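You operate a simulated robot arm through the tools that you are given. There is no shell and no other tool. Be economical: measure what you need, move in short steps, check, and stop when the job is done.

You run a simulated two-armed robot. Do the job below in one go: nothing can be reset, and whatever is moved stays where it is left.

TASK
On the top of the orange stand, fold the yellow cloth in half and then in half again.

Only the result counts: the job must be done as asked and must still hold three seconds after the hand-in. Knocking over, shifting, dropping, spilling or breaking anything else fails it. Flat cloth is picked up by pressing the open fingertips on it (5 to 10 N) and closing them slowly along it; thin cloth reads only 2 to 8 mm in the jaws.

THE ROBOT
Two 7-joint arms with two-finger parallel grippers on one trunk, on a base that drives. Base frame: it is fixed to the floor where the robot stands at the start and does not move with it; the origin is under the middle of the robot, x ahead of it, y to its left, z up. Readings come in mm, rad, newtons and seconds.
The left shoulder is at the start at [71, 156, 1005], the right one opposite. Places, roughly: top of the orange stand [600, -200, 800]. Payload 3.91 kg a hand.
The tool frame of a hand sits at the grasp point between the pads (the TCP): z along the fingers, y along the line on which they close. The tips reach 30 mm beyond it. The gripper opens to 110 mm. The fingers are 20 mm wide and 10 mm thick; the gripper's body (48 by 112 mm) begins 55 mm behind the TCP.
Orientation is that of the tool frame in the base frame, as a unit quaternion [w, x, y, z]. With the fingers straight down and closing along the base's y, the tool's x points along the base's -x, its y along +y and its z along -z.

THE INTERFACE
- The arms move only by the tool nudge_tool. It takes "left_deltas", "right_deltas" or both (then of equal length, played together; a hand with none holds still); each is a list of rows, each a list of 7 numbers: the shift along the tool's x, y, z in mm, then the turn, a rotation vector about the tool's x, y, z in rad, then the gripper command, from -1 (shut) to 1 (fully open), values between in proportion. In form: [[tx, ty, tz, ax, ay, az, fingers], ...]. A call has 1 to 10 rows; each row is the pose to reach, as a shift and turn from the pose commanded when the call began, along the tool's axes at that moment. Rows are played at 5 a second. More than 50 mm and 0.15 rad between two rows, or a gripper value outside its range, and nothing of the call is played. A pose out of reach is approached as far as the arm can. The call stops where the force on the tool passes 40 N (or 10 N more than at its start, if that is more) or the arm is blocked; 0.2 s more then pass. The fingers move at their own pace (about 108 mm/s each) and stop on an object; they squeeze with about 26 N. The grip force told is the motor's: it shows also when the fingers shut on nothing. Time passes only in rows, and 0.2 s behind the last, so rows that repeat a pose let the fingers close. The reply holds the time, the measured pose of the TCP, the force on the tool along the base axes, the opening and the grip force, in the units named above and with some noise, with the torque about the TCP (base axes, N m) and any sound that the robot's microphone picked up.
- Cameras (640 x 400 px; columns grow to the right, rows downward): "scene" is now at [137.7, -26.8, 1231.3]; the picture's right is [-0.18, -0.98, 0.00], its down [-0.60, 0.11, -0.79] and it looks along [0.78, -0.14, -0.61] (base axes); focal length 258 px, centre (320, 200). "left" rides on the left gripper at [72, -17, -103] in its tool frame; the picture's right is [0.23, 0.97, 0.00], its down [-0.76, 0.18, -0.62] and it looks along [-0.61, 0.14, 0.78] (tool axes); focal length 222 px, centre (320, 200). "right" rides on the right gripper at [72, 17, -103] in its tool frame; the picture's right is [-0.23, 0.97, 0.00], its down [-0.76, -0.18, -0.62] and it looks along [-0.61, -0.14, 0.78] (tool axes); focal length 222 px, centre (320, 200). There is no depth. A picture from a camera that has moved, and an enlarged one, comes with that camera's place and axes in the base frame and with its lens. The place of the scene camera against the robot may be out by one fixed shift of up to 18 mm in any direction.
- snapshot(camera): a new picture of that camera. The clock stands still meanwhile.
- move_column(by): slides the trunk up (or, below 0, down) by that many mm; the arms and the scene camera ride with it, the base frame stays. It gives what a move gives, with no picture.
- steer(legs): drives the robot by 1 to 6 legs, each [ahead, left, turn to the left] in mm, mm and rad, along the robot's own axes; the way and the turn of a leg run together, so that a leg with both is an arc; at most 1500 mm and 3.142 rad a leg. The arms and the cameras ride along, it lands a little off, and it stops where it bumps. It gives what a move gives.
- turn_head(pan, tilt): turns the head with the scene camera to pan (to the left, within 1.501 rad either way) and tilt (down, from -0.506 to 1.204), counted from straight ahead of the robot. It gives what a move gives.
- zoom(camera, box): a new picture of the part [left, top, right, bottom] of that camera's present view, enlarged. The clock stands still meanwhile.
- finish_job(): hands the job in; it is judged then, once.

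Work in short steps. Places have to be worked out from the pictures, the camera data and where the tool is seen: move nearer, look again, correct. Check each grasp and each placing, and mend what went wrong. You have 120 turns and 88 pictures in all, those below and enlarged ones among them. Open the grippers and draw the arms clear of the work before you hand the job in, unless the task says otherwise; then end with one line.

The tools are called after "Call:" as name(argument=value, ...) on one line, values as JSON. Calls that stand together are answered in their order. nudge_tool: Moves the arms, as the interface text tells. Its arguments: {"type":"object","properties":{"left_deltas":{"type":"array"},"right_deltas":{"type":"array"}},"required":[]} The other tools are called the same way: move_column (by) slides the trunk up or down; steer (legs) drives the base; turn_head (pan, tilt) turns the head that bears the scene camera; snapshot (camera) takes a picture; zoom (camera, box) takes an enlarged picture of a part of a camera's view; finish_job () hands the job in.

At the start:

```text
clock: 0.0
left_ee_pos: [688.3, 256.2, 1008.6]
left_tcp_rot: [0.0, 0.0, 1.0, -0.001]
left_ft_force: [-0.3, 0.0, -0.2]
left_ft_torque: [-0.02, 0.03, -0.03]
left_opening: 110.0
left_grip_force: 0.0
right_ee_pos: [750.7, -379.8, 1037.3]
right_tcp_rot: [-0.001, 0.0, 1.0, -0.001]
right_ft_force: [0.1, 0.5, 0.4]
right_ft_torque: [0.05, 0.01, -0.02]
right_opening: 110.0
right_grip_force: 0.0
trunk travel left (down, up): [-450.0, 490.0]
robot x, y, heading: [-1.4, 3.8, 0.004]
head pan, tilt: [-0.18, 0.658]
```

scene: 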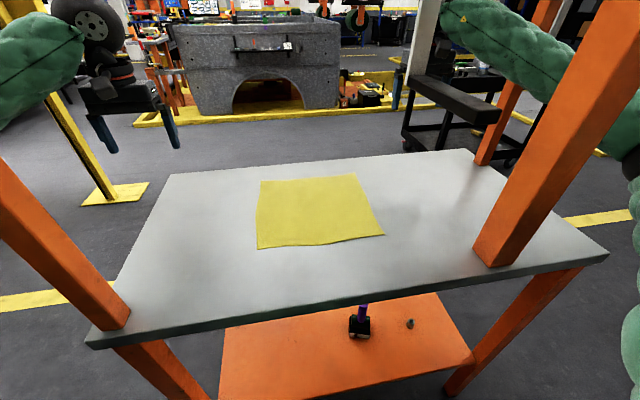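
right: 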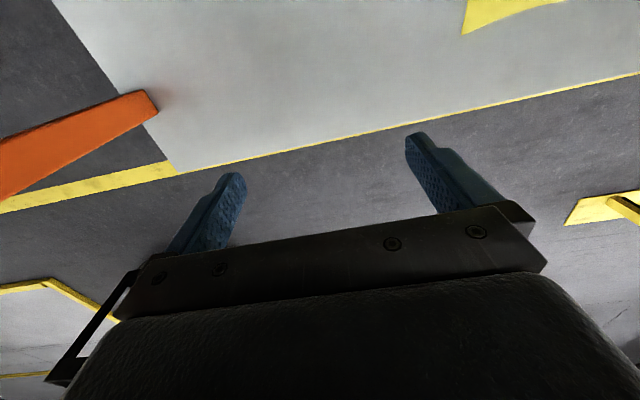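
left: 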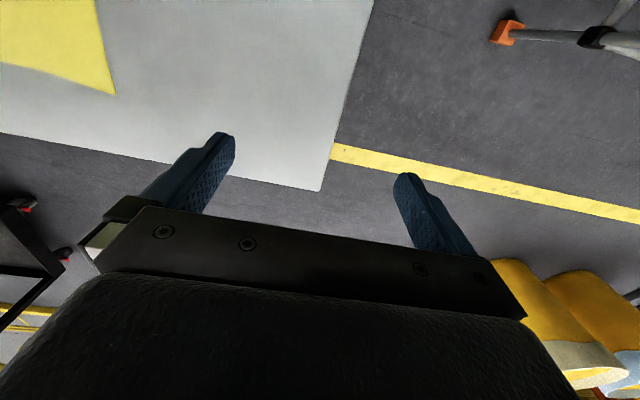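

The cloth looks about 290 mm square, from x≈535 to 815 and y≈-255 to 38. The posts stand close to the arms, so I look around first.

Call:
turn_head(pan=-0.9, tilt=0.35)

Call:
snapshot(camera="scene")

Call:
turn_head(pan=0.7, tilt=0.35)

Call:
snapshot(camera="scene")

```text
clock: 1.1
left_ee_pos: [688.0, 256.2, 1007.8]
left_tcp_rot: [0.001, 0.0, 1.0, 0.0]
left_ft_force: [-0.4, 0.8, 0.3]
left_ft_torque: [0.02, 0.0, 0.02]
left_opening: 110.2
left_grip_force: 0.1
right_ee_pos: [752.1, -380.5, 1038.5]
right_tcp_rot: [0.0, 0.0, 1.0, 0.0]
right_ft_force: [-0.6, 0.4, 1.4]
right_ft_torque: [0.01, 0.01, 0.01]
right_opening: 109.8
right_grip_force: 0.1
trunk travel left (down, up): [-450.0, 490.0]
robot x, y, heading: [2.0, -0.5, -0.005]
head pan, tilt: [-0.901, 0.351]
```

```text
84 pictures are left
camera scene: at [110.5, -84.3, 1259.1], right [-0.78, -0.62, 0.0], down [-0.21, 0.27, -0.94], along [0.58, -0.74, -0.34], focal length 258 px, centre (320, 200)
```

scene: 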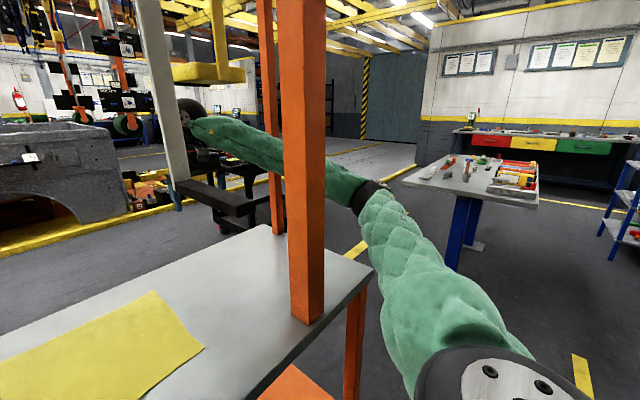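

```text
clock: 2.8
left_ee_pos: [689.1, 255.6, 1008.3]
left_tcp_rot: [0.0, 0.0, 1.0, 0.0]
left_ft_force: [-0.4, 0.3, 0.1]
left_ft_torque: [0.01, -0.01, -0.02]
left_opening: 109.7
left_grip_force: 0.0
right_ee_pos: [751.6, -379.9, 1038.6]
right_tcp_rot: [0.0, 0.0, 1.0, 0.0]
right_ft_force: [0.5, -0.7, -0.6]
right_ft_torque: [0.01, -0.02, 0.01]
right_opening: 110.1
right_grip_force: 0.0
trunk travel left (down, up): [-450.0, 490.0]
robot x, y, heading: [0.0, -2.6, -0.001]
head pan, tilt: [0.7, 0.351]
```

```text
83 pictures are left
camera scene: at [123.9, 48.6, 1259.1], right [0.64, -0.77, 0.0], down [-0.26, -0.22, -0.94], along [0.72, 0.6, -0.34], focal length 258 px, centre (320, 200)
```

scene: 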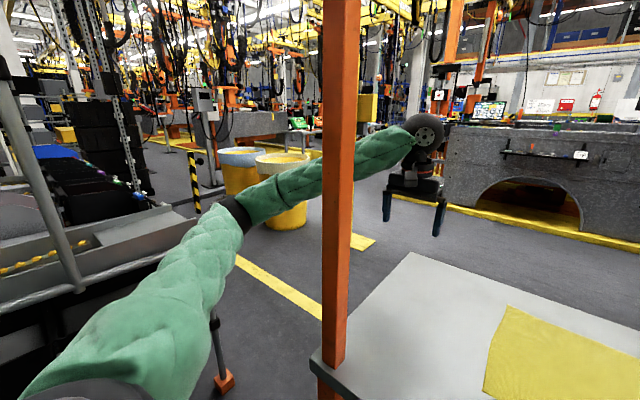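

The arms currently pass outside the near posts, at about (410, 250) and (430, -450). The far side of the stand is open, with only a corner post near (794, -690). I will work from there, and first swing the hands outward so the arms can back out clear of the posts.

Call:
nudge_tool(left_deltas=[[12, 36, 0, 0, 0, 0, 0], [24, 72, 0, 0, 0, 0, -0.5], [36, 108, 0, 0, 0, 0, -1], [48, 144, 0, 0, 0, 0, -1], [60, 180, 0, 0, 0, 0, -1], [70, 214, 0, 0, 0, 0, -1]], right_deltas=[[25, -36, 0, 0, 0, 0, 0], [50, -72, 0, 0, 0, 0, -0.5], [75, -108, 0, 0, 0, 0, -1], [100, -144, 0, 0, 0, 0, -1], [125, -180, 0, 0, 0, 0, -1], [150, -220, 0, 0, 0, 0, -1]])

Call:
turn_head(pan=-0.9, tilt=0.35)

Call:
snapshot(camera="scene")

Call:
turn_head(pan=0.7, tilt=0.35)

Call:
snapshot(camera="scene")

```text
clock: 4.2
left_ee_pos: [616.4, 471.3, 1009.8]
left_tcp_rot: [0.001, 0.0, 1.0, 0.0]
left_ft_force: [-1.0, -0.4, 1.3]
left_ft_torque: [-0.01, 0.0, 0.01]
left_opening: 0.0
left_grip_force: 25.5
right_ee_pos: [599.6, -600.1, 1039.6]
right_tcp_rot: [0.001, 0.0, 1.0, -0.001]
right_ft_force: [0.3, -0.7, 0.4]
right_ft_torque: [-0.02, -0.03, 0.01]
right_opening: 0.2
right_grip_force: 26.3
trunk travel left (down, up): [-450.0, 490.0]
robot x, y, heading: [-0.5, -0.5, -0.003]
head pan, tilt: [0.7, 0.351]
```

```text
clock: 5.8
left_ee_pos: [618.2, 469.0, 1008.9]
left_tcp_rot: [0.0, 0.0, 1.0, 0.0]
left_ft_force: [-0.6, 0.0, 0.0]
left_ft_torque: [0.0, -0.01, -0.01]
left_opening: 0.3
left_grip_force: 26.2
right_ee_pos: [602.3, -599.2, 1038.6]
right_tcp_rot: [0.0, 0.0, 1.0, 0.0]
right_ft_force: [0.2, 0.4, -0.9]
right_ft_torque: [-0.02, 0.01, 0.02]
right_opening: 0.2
right_grip_force: 25.4
trunk travel left (down, up): [-450.0, 490.0]
robot x, y, heading: [-0.5, -1.6, -0.004]
head pan, tilt: [-0.901, 0.351]
```

```text
82 pictures are left
camera scene: at [110.3, -84.3, 1259.1], right [-0.78, -0.62, 0.0], down [-0.21, 0.27, -0.94], along [0.58, -0.74, -0.34], focal length 258 px, centre (320, 200)
```

scene: 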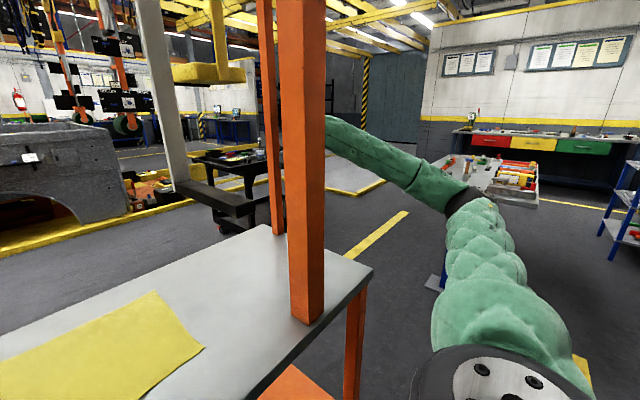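

```text
clock: 7.5
left_ee_pos: [617.9, 468.8, 1007.9]
left_tcp_rot: [0.0, -0.001, 1.0, 0.0]
left_ft_force: [0.0, -0.6, 0.3]
left_ft_torque: [0.0, -0.01, -0.03]
left_opening: 0.0
left_grip_force: 26.0
right_ee_pos: [601.6, -600.7, 1039.4]
right_tcp_rot: [0.0, 0.0, 1.0, 0.0]
right_ft_force: [-1.1, -0.3, 1.4]
right_ft_torque: [0.03, -0.02, 0.01]
right_opening: 0.2
right_grip_force: 26.2
trunk travel left (down, up): [-450.0, 490.0]
robot x, y, heading: [-0.8, 0.7, -0.0]
head pan, tilt: [0.7, 0.351]
```

```text
81 pictures are left
camera scene: at [123.7, 48.6, 1259.1], right [0.64, -0.77, 0.0], down [-0.26, -0.22, -0.94], along [0.72, 0.6, -0.34], focal length 258 px, centre (320, 200)
```

scene: 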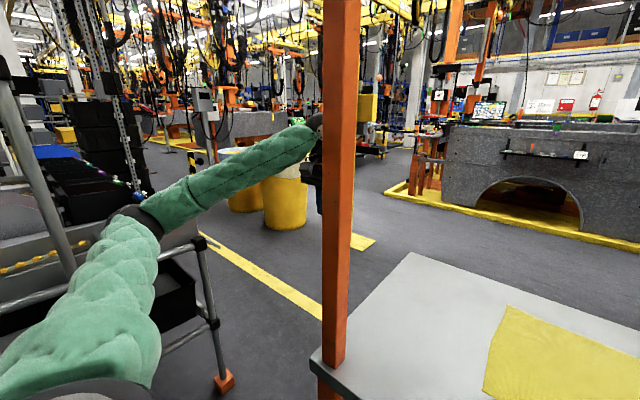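

Both arms are now outside the posts. I look behind before backing out.

Call:
turn_head(pan=1.5, tilt=0.5)

Call:
snapshot(camera="scene")

Call:
turn_head(pan=-1.5, tilt=0.5)

Call:
snapshot(camera="scene")

```text
clock: 8.6
left_ee_pos: [618.0, 469.2, 1008.1]
left_tcp_rot: [0.0, 0.0, 1.0, -0.001]
left_ft_force: [0.3, 0.0, 0.0]
left_ft_torque: [0.02, 0.01, 0.0]
left_opening: 0.0
left_grip_force: 26.1
right_ee_pos: [602.3, -599.7, 1039.1]
right_tcp_rot: [0.0, 0.0, 1.0, 0.0]
right_ft_force: [-0.8, -1.1, -0.1]
right_ft_torque: [0.03, 0.01, 0.0]
right_opening: 0.1
right_grip_force: 25.6
trunk travel left (down, up): [-450.0, 490.0]
robot x, y, heading: [-1.3, -0.9, 0.002]
head pan, tilt: [1.499, 0.499]
```

```text
80 pictures are left
camera scene: at [59.0, 79.4, 1245.5], right [1.0, -0.07, 0.0], down [-0.04, -0.48, -0.88], along [0.06, 0.88, -0.48], focal length 258 px, centre (320, 200)
```

scene: 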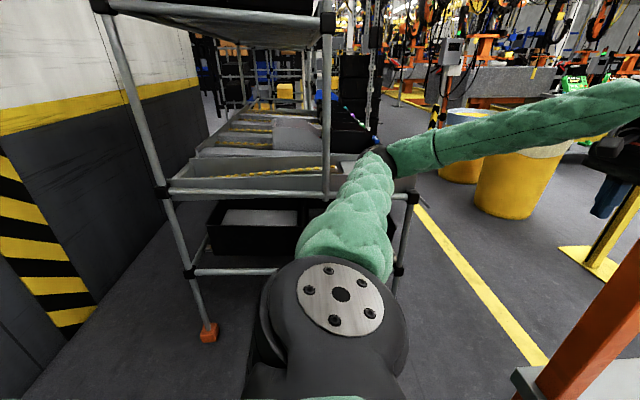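

```text
clock: 11.2
left_ee_pos: [618.5, 469.4, 1007.6]
left_tcp_rot: [-0.001, 0.0, 1.0, 0.0]
left_ft_force: [0.8, -0.3, -0.5]
left_ft_torque: [-0.01, 0.0, 0.02]
left_opening: 0.1
left_grip_force: 25.6
right_ee_pos: [601.4, -599.9, 1038.4]
right_tcp_rot: [0.0, -0.001, 1.0, 0.0]
right_ft_force: [0.9, -0.7, -0.9]
right_ft_torque: [0.0, -0.01, 0.02]
right_opening: 0.0
right_grip_force: 25.6
trunk travel left (down, up): [-450.0, 490.0]
robot x, y, heading: [0.6, -2.9, 0.001]
head pan, tilt: [-1.499, 0.499]
```

```text
79 pictures are left
camera scene: at [58.9, -102.1, 1245.5], right [-1.0, -0.07, 0.0], down [-0.03, 0.48, -0.88], along [0.06, -0.88, -0.48], focal length 258 px, centre (320, 200)
```

scene: 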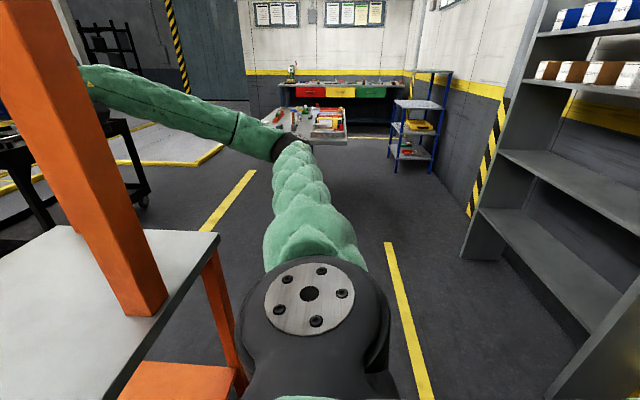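

Behind is clear for about 400 mm, since the shelf front is near x≈-900. I back up 340 mm.

Call:
steer(legs=[[-340, 0, 0]])

Call:
nudge_tool(left_deltas=[[0, -45, 0, 0, 0, 0, -1], [0, -90, 0, 0, 0, 0, -1], [0, -135, 0, 0, 0, 0, -1], [0, -180, 0, 0, 0, 0, -1], [0, -220, 0, 0, 0, 0, -1], [0, -220, 0, 0, 0, 0, -1], [0, -220, 0, 0, 0, 0, -1]], right_deltas=[[0, 50, 0, 0, 0, 0, -1], [0, 100, 0, 0, 0, 0, -1], [0, 150, 0, 0, 0, 0, -1], [0, 200, 0, 0, 0, 0, -1], [0, 250, 0, 0, 0, 0, -1], [0, 300, 0, 0, 0, 0, -1], [0, 350, 0, 0, 0, 0, -1]])

Call:
turn_head(pan=-1.1, tilt=0.4)

Call:
snapshot(camera="scene")

```text
clock: 13.4
left_ee_pos: [277.5, 469.8, 1009.9]
left_tcp_rot: [0.0, 0.0, 1.0, -0.001]
left_ft_force: [-0.4, 0.1, -0.3]
left_ft_torque: [0.03, -0.03, 0.04]
left_opening: 0.0
left_grip_force: 26.0
right_ee_pos: [262.6, -600.3, 1041.0]
right_tcp_rot: [-0.001, 0.0, 1.0, 0.0]
right_ft_force: [-1.0, 0.6, 0.3]
right_ft_torque: [0.01, 0.02, -0.03]
right_opening: 0.0
right_grip_force: 26.6
trunk travel left (down, up): [-450.0, 490.0]
robot x, y, heading: [-335.2, 0.3, 0.0]
head pan, tilt: [-1.499, 0.499]
```

```text
clock: 15.0
left_ee_pos: [281.2, 249.6, 1008.1]
left_tcp_rot: [-0.001, 0.0, 1.0, 0.0]
left_ft_force: [-0.2, -0.6, -0.2]
left_ft_torque: [0.0, 0.01, 0.02]
left_opening: 0.1
left_grip_force: 26.2
right_ee_pos: [262.5, -248.5, 1038.1]
right_tcp_rot: [-0.001, 0.001, 1.0, 0.0]
right_ft_force: [0.2, -0.1, 0.4]
right_ft_torque: [0.01, 0.03, 0.02]
right_opening: 0.2
right_grip_force: 26.0
trunk travel left (down, up): [-450.0, 490.0]
robot x, y, heading: [-338.7, 0.2, -0.004]
head pan, tilt: [-1.499, 0.499]
```

```text
clock: 15.9
left_ee_pos: [280.3, 250.7, 1008.2]
left_tcp_rot: [0.0, -0.001, 1.0, 0.0]
left_ft_force: [-0.4, -0.3, 0.9]
left_ft_torque: [0.04, -0.01, 0.01]
left_opening: 0.2
left_grip_force: 26.1
right_ee_pos: [262.5, -248.7, 1038.6]
right_tcp_rot: [0.0, 0.0, 1.0, 0.0]
right_ft_force: [0.2, 1.2, -0.7]
right_ft_torque: [-0.02, 0.0, 0.0]
right_opening: 0.0
right_grip_force: 26.4
trunk travel left (down, up): [-450.0, 490.0]
robot x, y, heading: [-338.5, 4.0, -0.005]
head pan, tilt: [-1.1, 0.4]
```

```text
78 pictures are left
camera scene: at [-243.5, -93.9, 1254.5], right [-0.89, -0.45, 0.0], down [-0.18, 0.35, -0.92], along [0.42, -0.82, -0.39], focal length 258 px, centre (320, 200)
```

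scene: 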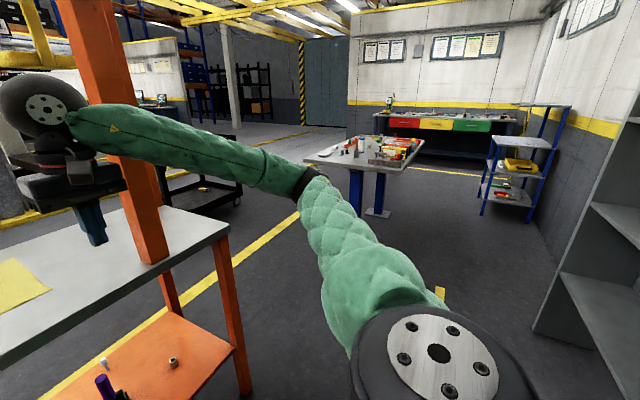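

The route to the right of the stand is clear: past its right end, then along to the far side. I drive right and then ahead, in the lane between the stand and the bench.

Call:
steer(legs=[[-20, 0, 0], [0, -1180, 0]])

Call:
turn_head(pan=0, tilt=0.55)

Call:
snapshot(camera="scene")

```text
clock: 22.3
left_ee_pos: [263.8, -924.0, 1008.2]
left_tcp_rot: [0.0, -0.005, 1.0, 0.0]
left_ft_force: [0.0, 0.3, 0.6]
left_ft_torque: [0.02, -0.03, -0.01]
left_opening: 0.0
left_grip_force: 26.0
right_ee_pos: [249.6, -1423.2, 1038.5]
right_tcp_rot: [0.0, -0.004, 1.0, 0.001]
right_ft_force: [0.0, 0.2, 0.3]
right_ft_torque: [0.02, 0.0, 0.0]
right_opening: 0.2
right_grip_force: 27.0
trunk travel left (down, up): [-450.0, 490.0]
robot x, y, heading: [-354.9, -1180.9, 0.008]
head pan, tilt: [-1.1, 0.4]
```

```text
clock: 23.6
left_ee_pos: [263.1, -923.5, 1008.2]
left_tcp_rot: [0.001, -0.004, 1.0, -0.001]
left_ft_force: [0.2, -0.7, 0.7]
left_ft_torque: [0.01, 0.02, 0.01]
left_opening: 0.3
left_grip_force: 25.8
right_ee_pos: [249.7, -1423.0, 1038.0]
right_tcp_rot: [0.0, -0.004, 1.0, 0.0]
right_ft_force: [0.2, 0.1, -0.2]
right_ft_torque: [-0.03, 0.01, -0.01]
right_opening: 0.0
right_grip_force: 25.8
trunk travel left (down, up): [-450.0, 490.0]
robot x, y, heading: [-351.0, -1178.5, 0.008]
head pan, tilt: [0.0, 0.55]
```

```text
77 pictures are left
camera scene: at [-210.5, -1188.8, 1240.8], right [0.01, -1.0, 0.0], down [-0.52, 0.0, -0.85], along [0.85, 0.01, -0.52], focal length 258 px, centre (320, 200)
```

scene: 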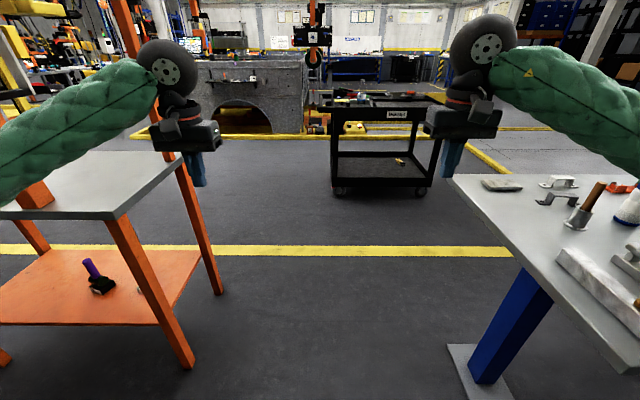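

The lane is about 1000 mm wide, running from y≈-700 to -1725, and a cart stands at x≥2000. I drive ahead to x≈1300 and turn left 90°.

Call:
steer(legs=[[1000, 0, -0.008], [650, 0, 0], [0, 0, 1.571]])

Call:
snapshot(camera="scene")

```text
clock: 26.7
left_ee_pos: [760.3, -919.7, 1003.1]
left_tcp_rot: [-0.005, -0.005, 1.0, 0.01]
left_ft_force: [0.6, 0.1, 0.8]
left_ft_torque: [0.03, 0.01, 0.0]
left_opening: 0.0
left_grip_force: 25.9
right_ee_pos: [762.1, -1415.9, 1043.1]
right_tcp_rot: [0.005, -0.012, 1.0, 0.002]
right_ft_force: [0.0, 0.2, 0.7]
right_ft_torque: [0.0, 0.01, 0.01]
right_opening: 0.1
right_grip_force: 26.1
trunk travel left (down, up): [-450.0, 490.0]
robot x, y, heading: [165.0, -1177.4, 0.024]
head pan, tilt: [0.0, 0.55]
stopped in leg 1: the robot was blocked; the commanded pose is now the measured one
```

```text
76 pictures are left
camera scene: at [296.7, -1192.0, 1243.1], right [0.02, -1.0, -0.01], down [-0.52, -0.01, -0.86], along [0.86, 0.02, -0.52], focal length 258 px, centre (320, 200)
```

scene: 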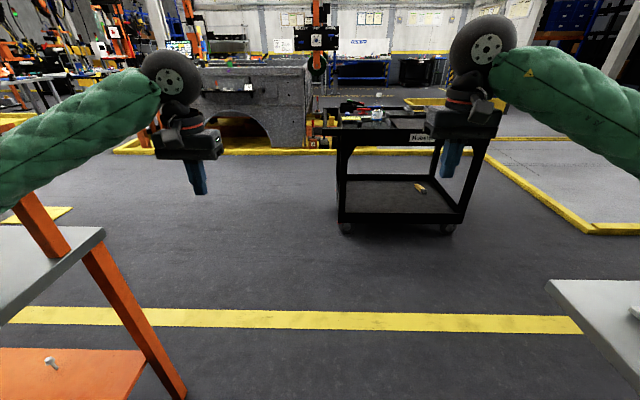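

The drive was blocked at x≈165. I look left and right to find the contact.

Call:
turn_head(pan=1.2, tilt=0.5)

Call:
snapshot(camera="scene")

Call:
turn_head(pan=-1.2, tilt=0.6)

Call:
snapshot(camera="scene")

```text
clock: 28.1
left_ee_pos: [761.2, -919.2, 1001.9]
left_tcp_rot: [-0.004, -0.005, 1.0, 0.008]
left_ft_force: [-0.1, 0.4, -0.3]
left_ft_torque: [0.0, 0.0, -0.01]
left_opening: 0.0
left_grip_force: 26.0
right_ee_pos: [761.0, -1417.3, 1044.5]
right_tcp_rot: [0.006, -0.011, 1.0, 0.004]
right_ft_force: [-0.3, -0.3, 0.2]
right_ft_torque: [0.01, 0.01, 0.0]
right_opening: 0.0
right_grip_force: 26.4
trunk travel left (down, up): [-450.0, 490.0]
robot x, y, heading: [164.0, -1179.3, 0.029]
head pan, tilt: [1.201, 0.499]
```

```text
75 pictures are left
camera scene: at [235.9, -1108.0, 1246.8], right [0.94, -0.34, 0.01], down [-0.15, -0.44, -0.88], along [0.3, 0.83, -0.47], focal length 258 px, centre (320, 200)
```

scene: 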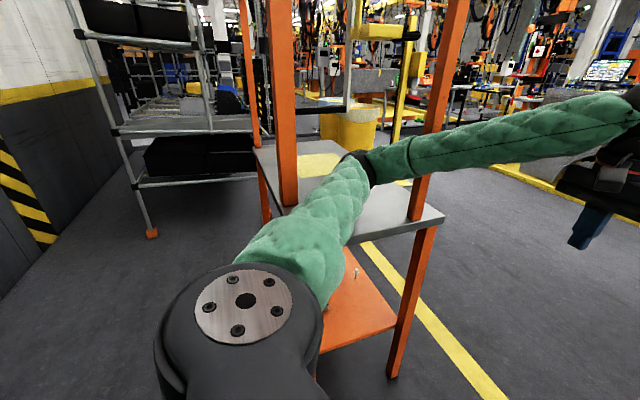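

```text
clock: 30.3
left_ee_pos: [760.8, -917.9, 1003.1]
left_tcp_rot: [-0.004, -0.005, 1.0, 0.008]
left_ft_force: [0.2, 0.6, -0.2]
left_ft_torque: [-0.01, -0.01, 0.01]
left_opening: 0.1
left_grip_force: 26.4
right_ee_pos: [760.9, -1417.4, 1044.7]
right_tcp_rot: [0.006, -0.012, 1.0, 0.003]
right_ft_force: [-0.1, 0.3, 0.1]
right_ft_torque: [-0.01, -0.02, 0.0]
right_opening: 0.1
right_grip_force: 26.1
trunk travel left (down, up): [-450.0, 490.0]
robot x, y, heading: [165.7, -1174.3, 0.024]
head pan, tilt: [-1.201, 0.6]
```

```text
74 pictures are left
camera scene: at [238.5, -1274.9, 1236.8], right [-0.92, -0.38, -0.01], down [-0.21, 0.53, -0.82], along [0.32, -0.76, -0.57], focal length 258 px, centre (320, 200)
```

scene: 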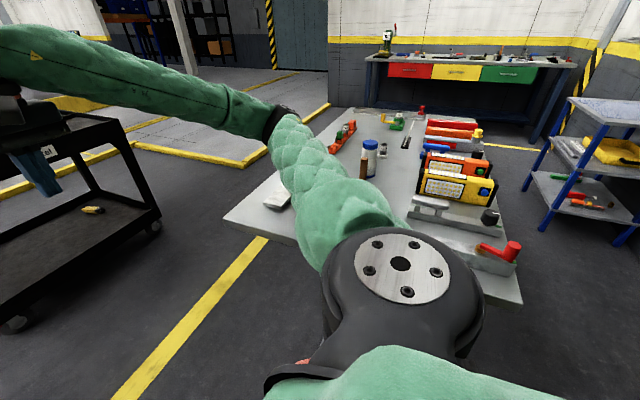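

Neither arm visibly touches anything. I look straight down in front of the base for something low.

Call:
turn_head(pan=0, tilt=1.2)

Call:
snapshot(camera="scene")

Call:
turn_head(pan=-1.4, tilt=1.1)

Call:
snapshot(camera="scene")

```text
clock: 31.7
left_ee_pos: [759.2, -920.1, 1002.4]
left_tcp_rot: [-0.004, -0.004, 1.0, 0.008]
left_ft_force: [-0.3, -0.1, -0.4]
left_ft_torque: [-0.01, -0.01, 0.04]
left_opening: 0.0
left_grip_force: 25.9
right_ee_pos: [760.6, -1417.7, 1044.5]
right_tcp_rot: [0.006, -0.012, 1.0, 0.003]
right_ft_force: [0.7, 0.0, -0.2]
right_ft_torque: [0.01, 0.03, 0.0]
right_opening: 0.0
right_grip_force: 25.8
trunk travel left (down, up): [-450.0, 490.0]
robot x, y, heading: [165.1, -1175.7, 0.02]
head pan, tilt: [0.0, 1.201]
```

```text
73 pictures are left
camera scene: at [261.1, -1191.8, 1193.0], right [0.02, -1.0, -0.01], down [-0.93, -0.02, -0.37], along [0.37, 0.01, -0.93], focal length 258 px, centre (320, 200)
```

scene: 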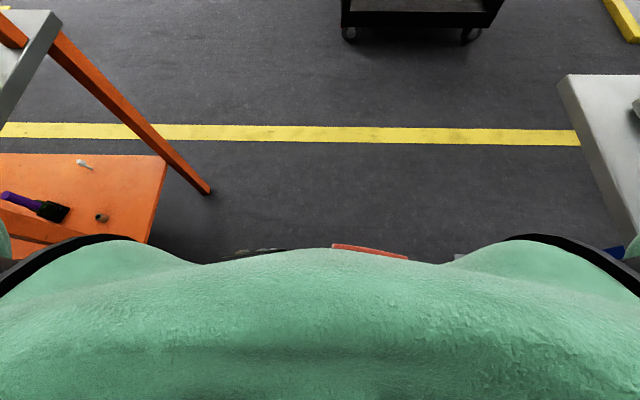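

```text
clock: 33.2
left_ee_pos: [760.2, -919.2, 1002.2]
left_tcp_rot: [-0.003, -0.005, 1.0, 0.009]
left_ft_force: [0.7, -1.0, -0.4]
left_ft_torque: [-0.01, 0.01, 0.0]
left_opening: 0.0
left_grip_force: 25.6
right_ee_pos: [760.7, -1417.0, 1044.1]
right_tcp_rot: [0.006, -0.012, 1.0, 0.003]
right_ft_force: [0.2, -1.0, -1.1]
right_ft_torque: [-0.03, 0.03, 0.0]
right_opening: 0.0
right_grip_force: 25.9
trunk travel left (down, up): [-450.0, 490.0]
robot x, y, heading: [164.4, -1177.5, 0.022]
head pan, tilt: [-1.4, 1.1]
```

```text
72 pictures are left
camera scene: at [217.3, -1255.0, 1198.0], right [-0.98, -0.19, -0.01], down [-0.17, 0.88, -0.45], along [0.1, -0.44, -0.89], focal length 258 px, centre (320, 200)
```

scene: 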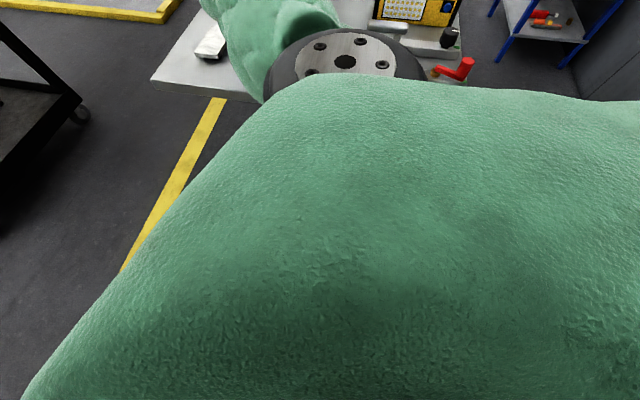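

A red strip and some grey and black bits show right at the front of the base. I zoom in on them.

Call:
turn_head(pan=0, tilt=1.2)

Call:
zoom(camera="scene", box=[180, 180, 500, 280])

Call:
snapshot(camera="left")

Call:
snapshot(camera="right")

```text
clock: 34.7
left_ee_pos: [760.4, -919.1, 1003.6]
left_tcp_rot: [-0.004, -0.004, 1.0, 0.009]
left_ft_force: [0.4, -0.2, 0.5]
left_ft_torque: [0.0, 0.02, -0.03]
left_opening: 0.0
left_grip_force: 25.5
right_ee_pos: [760.9, -1417.0, 1044.0]
right_tcp_rot: [0.007, -0.011, 1.0, 0.003]
right_ft_force: [-0.2, -0.2, 0.3]
right_ft_torque: [-0.01, -0.02, 0.05]
right_opening: 0.0
right_grip_force: 25.4
trunk travel left (down, up): [-450.0, 490.0]
robot x, y, heading: [165.6, -1175.1, 0.026]
head pan, tilt: [0.0, 1.201]
```

```text
2.00 times, centred on (340, 230) of scene
camera zoom: at [261.1, -1191.8, 1192.9], right [0.02, -1.0, -0.01], down [-0.93, -0.02, -0.37], along [0.37, 0.01, -0.93], focal length 516 px, centre (280, 140)
```

zoom: 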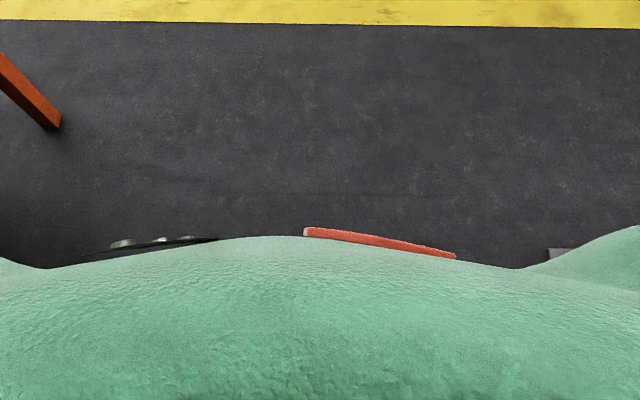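

```text
70 pictures are left
camera left: at [690.1, -938.9, 1107.0], right [-0.24, 0.97, 0.02], down [0.76, 0.17, 0.62], along [0.6, 0.16, -0.78], focal length 222 px, centre (320, 200)
```

left: 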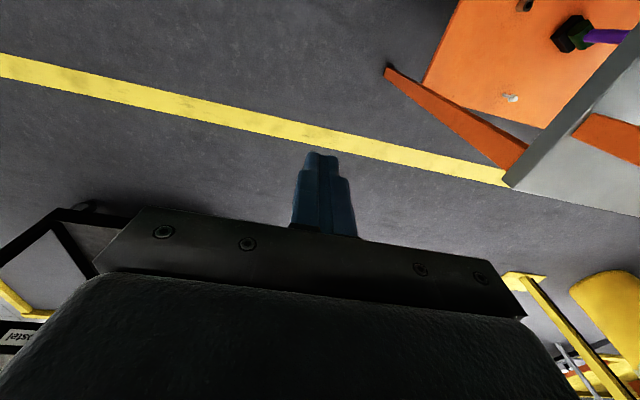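

```text
69 pictures are left
camera right: at [686.5, -1403.1, 1147.1], right [0.21, 0.98, 0.01], down [0.76, -0.16, 0.63], along [0.62, -0.12, -0.78], focal length 222 px, centre (320, 200)
```

right: 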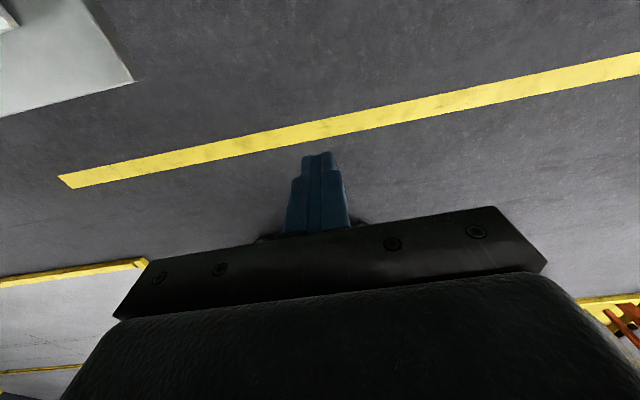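

The robot is slightly tilted, so a wheel or bumper may have met something low. I back off 60 mm and look again.

Call:
steer(legs=[[-200, 0, 0]])

Call:
snapshot(camera="scene")

```text
clock: 36.3
left_ee_pos: [569.4, -917.7, 994.8]
left_tcp_rot: [-0.009, -0.006, 1.0, 0.006]
left_ft_force: [-0.1, -0.8, -0.2]
left_ft_torque: [-0.01, -0.02, 0.02]
left_opening: 0.0
left_grip_force: 25.9
right_ee_pos: [568.8, -1415.1, 1039.3]
right_tcp_rot: [-0.001, -0.011, 1.0, 0.001]
right_ft_force: [-0.6, 0.2, 0.2]
right_ft_torque: [-0.03, -0.01, 0.03]
right_opening: 0.3
right_grip_force: 25.9
trunk travel left (down, up): [-450.0, 490.0]
robot x, y, heading: [-38.8, -1184.6, 0.021]
head pan, tilt: [0.0, 1.201]
```

```text
68 pictures are left
camera scene: at [72.3, -1189.7, 1191.9], right [0.02, -1.0, 0.0], down [-0.93, -0.02, -0.36], along [0.36, 0.01, -0.93], focal length 258 px, centre (320, 200)
```

scene: 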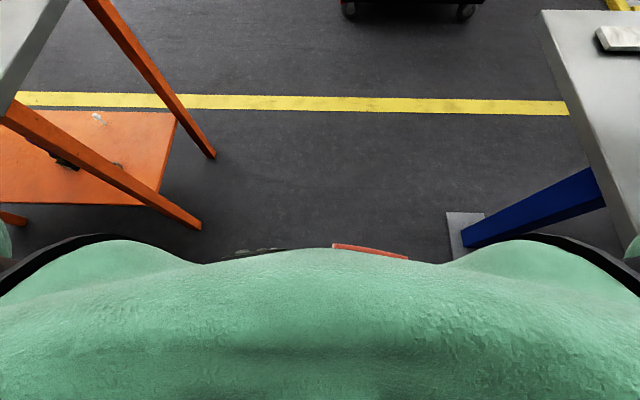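

The red strip moves with the robot, so it is part of the base. The tilt is still there. I look down to both sides of the base.

Call:
turn_head(pan=1.3, tilt=0.75)

Call:
snapshot(camera="scene")

Call:
turn_head(pan=-1.3, tilt=0.75)

Call:
snapshot(camera="scene")

```text
clock: 37.8
left_ee_pos: [570.3, -917.0, 994.0]
left_tcp_rot: [-0.01, -0.007, 1.0, 0.007]
left_ft_force: [0.3, 0.3, -0.4]
left_ft_torque: [0.01, -0.05, -0.02]
left_opening: 0.0
left_grip_force: 25.6
right_ee_pos: [571.2, -1415.8, 1038.4]
right_tcp_rot: [0.0, -0.012, 1.0, 0.0]
right_ft_force: [0.1, -0.1, 0.5]
right_ft_torque: [0.0, -0.01, 0.0]
right_opening: 0.0
right_grip_force: 26.3
trunk travel left (down, up): [-450.0, 490.0]
robot x, y, heading: [-38.8, -1180.2, 0.018]
head pan, tilt: [1.3, 0.75]
```

```text
67 pictures are left
camera scene: at [38.0, -1110.6, 1223.4], right [0.97, -0.25, 0.0], down [-0.17, -0.66, -0.73], along [0.18, 0.71, -0.68], focal length 258 px, centre (320, 200)
```

scene: 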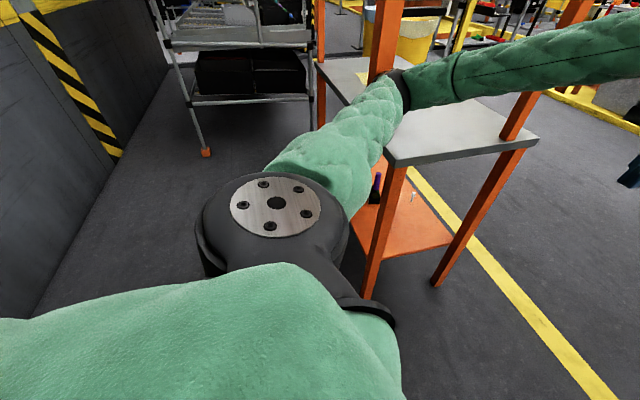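

```text
clock: 40.1
left_ee_pos: [570.7, -916.8, 993.9]
left_tcp_rot: [-0.01, -0.007, 1.0, 0.006]
left_ft_force: [0.4, 0.3, -0.6]
left_ft_torque: [0.01, 0.0, 0.0]
left_opening: 0.0
left_grip_force: 26.3
right_ee_pos: [571.7, -1416.6, 1039.5]
right_tcp_rot: [0.0, -0.011, 1.0, 0.0]
right_ft_force: [0.0, 0.3, -1.1]
right_ft_torque: [-0.02, 0.0, -0.03]
right_opening: 0.0
right_grip_force: 26.2
trunk travel left (down, up): [-450.0, 490.0]
robot x, y, heading: [-35.5, -1177.3, 0.023]
head pan, tilt: [-1.3, 0.75]
```

```text
66 pictures are left
camera scene: at [41.7, -1270.3, 1223.5], right [-0.96, -0.29, 0.0], down [-0.2, 0.65, -0.73], along [0.21, -0.7, -0.68], focal length 258 px, centre (320, 200)
```

scene: 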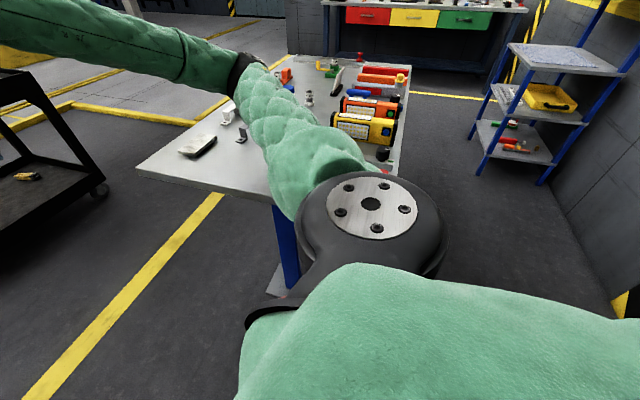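

The base looks level again and nothing obstructs the floor. Only the left arm shows a small deflection. I straighten the heading, shift 70 mm to the right and try ahead again carefully.

Call:
steer(legs=[[0, -70, -0.022], [150, 0, 0], [100, 0, 0]])

```text
clock: 42.9
left_ee_pos: [810.7, -1001.3, 990.2]
left_tcp_rot: [-0.012, 0.003, 1.0, 0.008]
left_ft_force: [-1.2, 0.0, 0.2]
left_ft_torque: [0.0, -0.03, 0.01]
left_opening: 0.0
left_grip_force: 26.4
right_ee_pos: [804.3, -1497.8, 1037.8]
right_tcp_rot: [0.0, -0.003, 1.0, 0.0]
right_ft_force: [0.7, 0.0, -0.8]
right_ft_torque: [0.02, 0.05, 0.01]
right_opening: 0.1
right_grip_force: 26.1
trunk travel left (down, up): [-450.0, 490.0]
robot x, y, heading: [203.4, -1252.1, 0.005]
head pan, tilt: [-1.3, 0.75]
stopped in leg 3: the robot was blocked; the commanded pose is now the measured one
```

It was blocked again at x≈203, and again only the left arm shows the deflection. I look at the left arm.

Call:
turn_head(pan=0.75, tilt=0.2)

Call:
snapshot(camera="scene")

Call:
turn_head(pan=-0.9, tilt=0.6)

Call:
snapshot(camera="scene")

```text
clock: 44.8
left_ee_pos: [811.0, -1000.1, 991.7]
left_tcp_rot: [-0.013, 0.003, 1.0, 0.007]
left_ft_force: [-0.5, 0.3, -0.5]
left_ft_torque: [0.04, 0.02, -0.01]
left_opening: 0.0
left_grip_force: 26.0
right_ee_pos: [804.2, -1498.4, 1038.1]
right_tcp_rot: [0.001, -0.003, 1.0, 0.0]
right_ft_force: [0.0, -0.6, 0.7]
right_ft_torque: [0.0, 0.0, 0.05]
right_opening: 0.0
right_grip_force: 25.8
trunk travel left (down, up): [-450.0, 490.0]
robot x, y, heading: [203.9, -1248.0, 0.005]
head pan, tilt: [0.75, 0.201]
```

```text
65 pictures are left
camera scene: at [321.7, -1200.8, 1273.4], right [0.69, -0.73, 0.0], down [-0.14, -0.14, -0.98], along [0.71, 0.67, -0.2], focal length 258 px, centre (320, 200)
```

scene: 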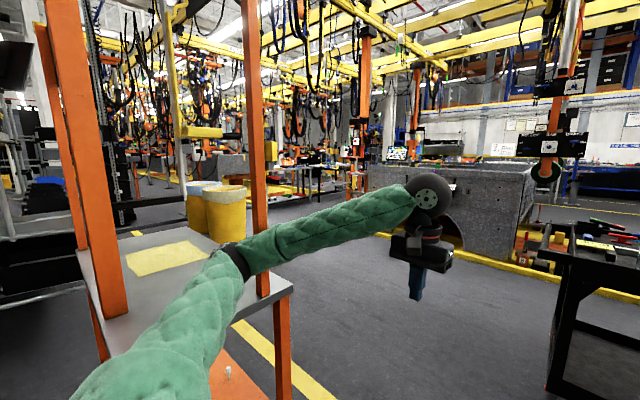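

```text
clock: 46.5
left_ee_pos: [809.6, -999.5, 990.3]
left_tcp_rot: [-0.013, 0.003, 1.0, 0.008]
left_ft_force: [0.4, -0.3, 0.3]
left_ft_torque: [-0.02, 0.0, 0.0]
left_opening: 0.2
left_grip_force: 25.8
right_ee_pos: [804.2, -1496.5, 1038.2]
right_tcp_rot: [0.0, -0.003, 1.0, 0.001]
right_ft_force: [0.3, -0.4, 1.3]
right_ft_torque: [-0.01, 0.0, 0.01]
right_opening: 0.0
right_grip_force: 25.4
trunk travel left (down, up): [-450.0, 490.0]
robot x, y, heading: [203.7, -1247.5, 0.008]
head pan, tilt: [-0.901, 0.6]
```

```text
64 pictures are left
camera scene: at [309.3, -1333.5, 1236.4], right [-0.78, -0.63, 0.0], down [-0.35, 0.44, -0.82], along [0.52, -0.64, -0.57], focal length 258 px, centre (320, 200)
```

scene: 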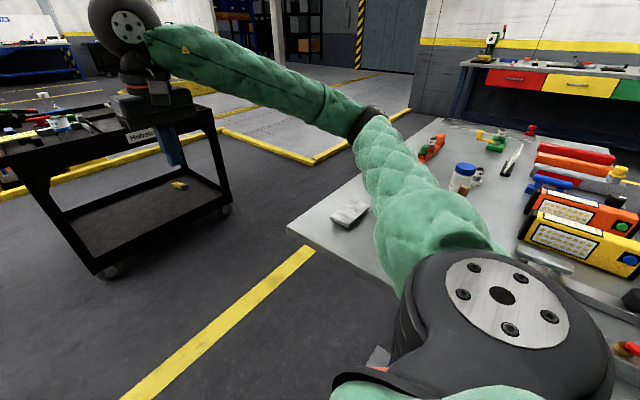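

No contact is visible. I test in a small step whether the obstacle is still there at this spot.

Call:
steer(legs=[[60, 0, 0]])

```text
clock: 47.2
left_ee_pos: [812.1, -998.8, 989.3]
left_tcp_rot: [-0.016, 0.002, 1.0, 0.009]
left_ft_force: [0.1, -0.6, 0.1]
left_ft_torque: [-0.02, 0.01, -0.02]
left_opening: 0.0
left_grip_force: 26.2
right_ee_pos: [807.7, -1498.5, 1039.8]
right_tcp_rot: [0.0, -0.004, 1.0, 0.001]
right_ft_force: [0.3, -0.2, 0.4]
right_ft_torque: [0.0, 0.03, 0.0]
right_opening: 0.1
right_grip_force: 25.4
trunk travel left (down, up): [-450.0, 490.0]
robot x, y, heading: [202.8, -1253.8, 0.007]
head pan, tilt: [-0.901, 0.6]
stopped in leg 1: the robot was blocked; the commanded pose is now the measured one
```

Each push bends only the left arm. So its elbow, which sits further out than I assumed, is meeting the far-right post. I back off, draw both hands in and forward to tuck the elbows, and raise the trunk so the right arm clears the bench.

Call:
steer(legs=[[-200, 0, 0]])

Call:
nudge_tool(left_deltas=[[-20, -30, -3, 0, -0.03, 0, -1], [-40, -60, -6, 0.018, -0.03, 0, -1], [-60, -90, -9, 0.018, -0.03, 0, -1], [-80, -120, -12, 0.018, -0.03, 0, -1], [-100, -150, -15, 0.018, -0.03, 0, -1], [-120, -180, -18, 0.018, -0.03, 0, -1], [-140, -210, -20, 0.018, -0.03, 0, -1], [-150, -230, -20, 0.018, -0.03, 0, -1]], right_deltas=[[-20, 0, 0, 0, 0, 0, -1], [-40, 0, 0, 0, 0, 0, -1], [-60, 0, 0, 0, 0, 0, -1], [-80, 0, 0, 0, 0, 0, -1], [-100, 0, 0, 0, 0, 0, -1], [-120, 0, 0, 0, 0, 0, -1], [-140, 10, 0, 0, 0, 0, -1], [-150, 20, 0, 0, 0, 0, -1]])

Call:
move_column(by=150)

Call:
turn_head(pan=0.75, tilt=0.4)

Call:
snapshot(camera="scene")

```text
clock: 48.9
left_ee_pos: [612.9, -999.2, 986.7]
left_tcp_rot: [-0.016, 0.001, 1.0, 0.008]
left_ft_force: [-1.0, -0.4, 0.3]
left_ft_torque: [-0.02, -0.06, 0.01]
left_opening: 0.0
left_grip_force: 25.7
right_ee_pos: [608.8, -1498.3, 1039.3]
right_tcp_rot: [0.0, -0.004, 1.0, 0.001]
right_ft_force: [0.3, -0.1, 0.8]
right_ft_torque: [0.02, -0.01, 0.05]
right_opening: 0.1
right_grip_force: 25.9
trunk travel left (down, up): [-450.0, 490.0]
robot x, y, heading: [5.8, -1255.5, 0.012]
head pan, tilt: [-0.901, 0.6]
```

```text
clock: 50.6
left_ee_pos: [763.5, -1229.9, 997.2]
left_tcp_rot: [-0.001, 0.002, 1.0, -0.001]
left_ft_force: [-0.3, 0.6, 0.0]
left_ft_torque: [0.0, 0.05, 0.0]
left_opening: 0.0
left_grip_force: 25.8
right_ee_pos: [760.4, -1475.6, 1038.3]
right_tcp_rot: [-0.002, -0.005, 1.0, 0.0]
right_ft_force: [-0.8, 0.6, 0.2]
right_ft_torque: [0.04, -0.03, 0.0]
right_opening: 0.0
right_grip_force: 25.5
trunk travel left (down, up): [-450.0, 490.0]
robot x, y, heading: [6.3, -1257.6, 0.014]
head pan, tilt: [-0.901, 0.6]
```

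```text
clock: 52.4
left_ee_pos: [763.3, -1229.5, 1147.8]
left_tcp_rot: [-0.002, 0.002, 1.0, -0.001]
left_ft_force: [0.1, 0.9, 0.3]
left_ft_torque: [0.03, -0.03, -0.02]
left_opening: 0.0
left_grip_force: 25.6
right_ee_pos: [760.6, -1476.4, 1188.0]
right_tcp_rot: [-0.001, -0.005, 1.0, 0.001]
right_ft_force: [-0.1, 0.7, 0.3]
right_ft_torque: [-0.01, 0.0, 0.03]
right_opening: 0.0
right_grip_force: 25.6
trunk travel left (down, up): [-600.0, 340.0]
robot x, y, heading: [6.4, -1257.9, 0.009]
head pan, tilt: [-0.901, 0.6]
```

```text
clock: 54.1
left_ee_pos: [763.7, -1230.1, 1147.9]
left_tcp_rot: [-0.001, 0.003, 1.0, -0.001]
left_ft_force: [0.9, 0.2, 0.1]
left_ft_torque: [0.0, 0.0, 0.0]
left_opening: 0.0
left_grip_force: 25.8
right_ee_pos: [759.8, -1474.2, 1188.5]
right_tcp_rot: [-0.001, -0.003, 1.0, 0.0]
right_ft_force: [0.0, -0.2, -1.5]
right_ft_torque: [0.0, 0.01, -0.01]
right_opening: 0.0
right_grip_force: 26.1
trunk travel left (down, up): [-600.0, 340.0]
robot x, y, heading: [7.0, -1254.0, 0.014]
head pan, tilt: [0.75, 0.4]
```

```text
63 pictures are left
camera scene: at [126.5, -1201.3, 1404.5], right [0.69, -0.73, 0.0], down [-0.28, -0.27, -0.92], along [0.67, 0.63, -0.39], focal length 258 px, centre (320, 200)
```

scene: 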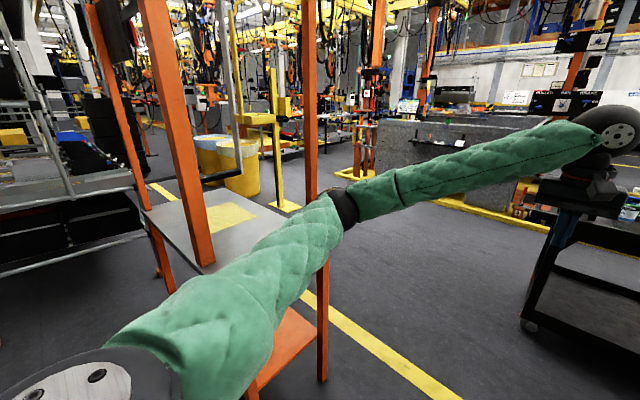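

The left elbow is now tucked to y≈-850, well clear of the post at y≈-610. I drive ahead to x≈1350.

Call:
steer(legs=[[700, 0, -0.012], [640, 0, 0]])

Call:
snapshot(camera="scene")

```text
clock: 61.1
left_ee_pos: [2102.1, -1238.8, 1147.9]
left_tcp_rot: [-0.002, 0.007, 1.0, -0.001]
left_ft_force: [0.7, 0.0, 0.1]
left_ft_torque: [0.01, -0.04, -0.03]
left_opening: 0.0
left_grip_force: 26.4
right_ee_pos: [2094.5, -1483.9, 1188.1]
right_tcp_rot: [-0.001, 0.001, 1.0, 0.0]
right_ft_force: [0.6, -0.1, -0.4]
right_ft_torque: [0.02, 0.01, 0.01]
right_opening: 0.0
right_grip_force: 25.5
trunk travel left (down, up): [-600.0, 340.0]
robot x, y, heading: [1343.7, -1253.7, 0.004]
head pan, tilt: [0.75, 0.4]
```

```text
62 pictures are left
camera scene: at [1464.3, -1203.2, 1404.5], right [0.68, -0.73, 0.0], down [-0.29, -0.27, -0.92], along [0.67, 0.63, -0.39], focal length 258 px, centre (320, 200)
```

scene: 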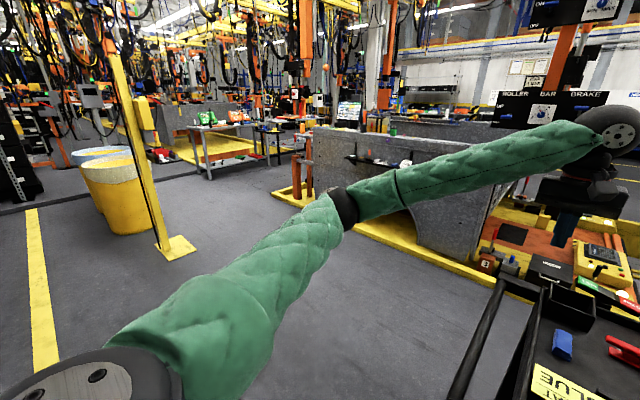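

The passage is done. I turn left, shift away from the stand, drive along its far side to y≈-105 and turn to face it.

Call:
steer(legs=[[0, 0, 1.567], [0, -360, 0], [1145, 0, 0], [0, 0, 1.571]])

Call:
turn_head(pan=0, tilt=0.6)

Call:
snapshot(camera="scene")

```text
clock: 66.7
left_ee_pos: [1569.4, -480.8, 1150.5]
left_tcp_rot: [0.001, -0.676, 0.737, 0.0]
left_ft_force: [0.4, 1.0, 0.2]
left_ft_torque: [-0.02, 0.01, 0.04]
left_opening: 0.0
left_grip_force: 26.4
right_ee_pos: [1813.0, -504.4, 1192.8]
right_tcp_rot: [0.001, -0.68, 0.733, 0.002]
right_ft_force: [0.3, 1.4, -0.8]
right_ft_torque: [0.0, 0.01, 0.0]
right_opening: 0.0
right_grip_force: 26.2
trunk travel left (down, up): [-600.0, 340.0]
robot x, y, heading: [1528.1, -1231.5, 1.499]
head pan, tilt: [0.75, 0.4]
stopped in leg 2: the robot was blocked; the commanded pose is now the measured one
```

```text
clock: 67.8
left_ee_pos: [1566.1, -479.5, 1149.9]
left_tcp_rot: [0.001, -0.676, 0.737, 0.0]
left_ft_force: [-0.6, -0.1, -0.1]
left_ft_torque: [-0.03, -0.01, 0.01]
left_opening: 0.1
left_grip_force: 26.0
right_ee_pos: [1811.7, -503.7, 1190.3]
right_tcp_rot: [0.001, -0.68, 0.733, 0.002]
right_ft_force: [-0.7, 0.1, -0.3]
right_ft_torque: [-0.01, 0.04, 0.01]
right_opening: 0.0
right_grip_force: 25.9
trunk travel left (down, up): [-600.0, 340.0]
robot x, y, heading: [1527.8, -1233.4, 1.504]
head pan, tilt: [0.0, 0.6]
```

```text
61 pictures are left
camera scene: at [1541.1, -1105.4, 1386.2], right [1.0, -0.07, 0.0], down [-0.04, -0.56, -0.82], along [0.06, 0.82, -0.57], focal length 258 px, centre (320, 200)
```

scene: 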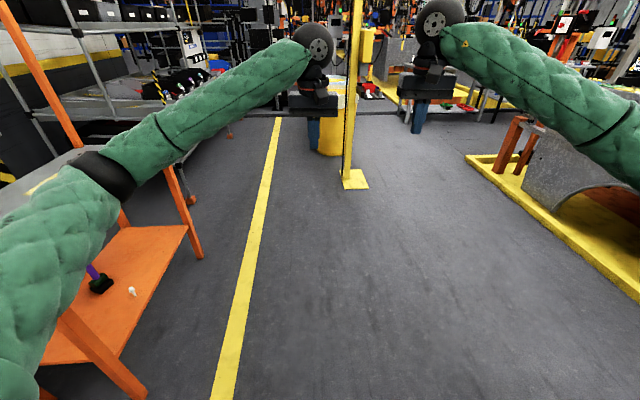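

The robot's rear right bumped something near the cart, so I move away from it. I go slightly left and straight ahead along the stand, then turn to face it.

Call:
steer(legs=[[60, 20, 0], [400, 0, 0.067], [650, 0, 0], [0, 0, 1.571]])

Call:
snapshot(camera="scene")

```text
clock: 77.8
left_ee_pos: [776.3, -143.3, 1149.4]
left_tcp_rot: [-0.001, 1.0, -0.01, -0.001]
left_ft_force: [-0.8, -0.4, 1.1]
left_ft_torque: [0.01, 0.0, -0.01]
left_opening: 0.0
left_grip_force: 25.7
right_ee_pos: [783.0, 103.1, 1192.5]
right_tcp_rot: [0.001, 1.0, -0.002, -0.002]
right_ft_force: [1.0, 0.6, 0.1]
right_ft_torque: [0.02, 0.04, -0.02]
right_opening: 0.2
right_grip_force: 26.1
trunk travel left (down, up): [-600.0, 340.0]
robot x, y, heading: [1532.8, -134.6, 3.143]
head pan, tilt: [0.0, 0.6]
```

```text
60 pictures are left
camera scene: at [1393.2, -140.6, 1386.3], right [0.0, 1.0, 0.0], down [0.57, 0.0, -0.82], along [-0.82, 0.0, -0.57], focal length 258 px, centre (320, 200)
```

scene: 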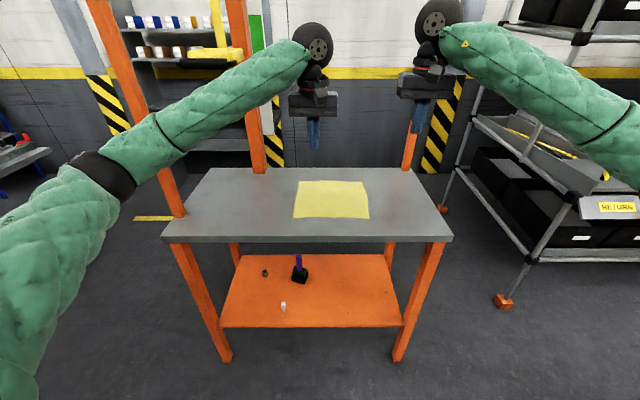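

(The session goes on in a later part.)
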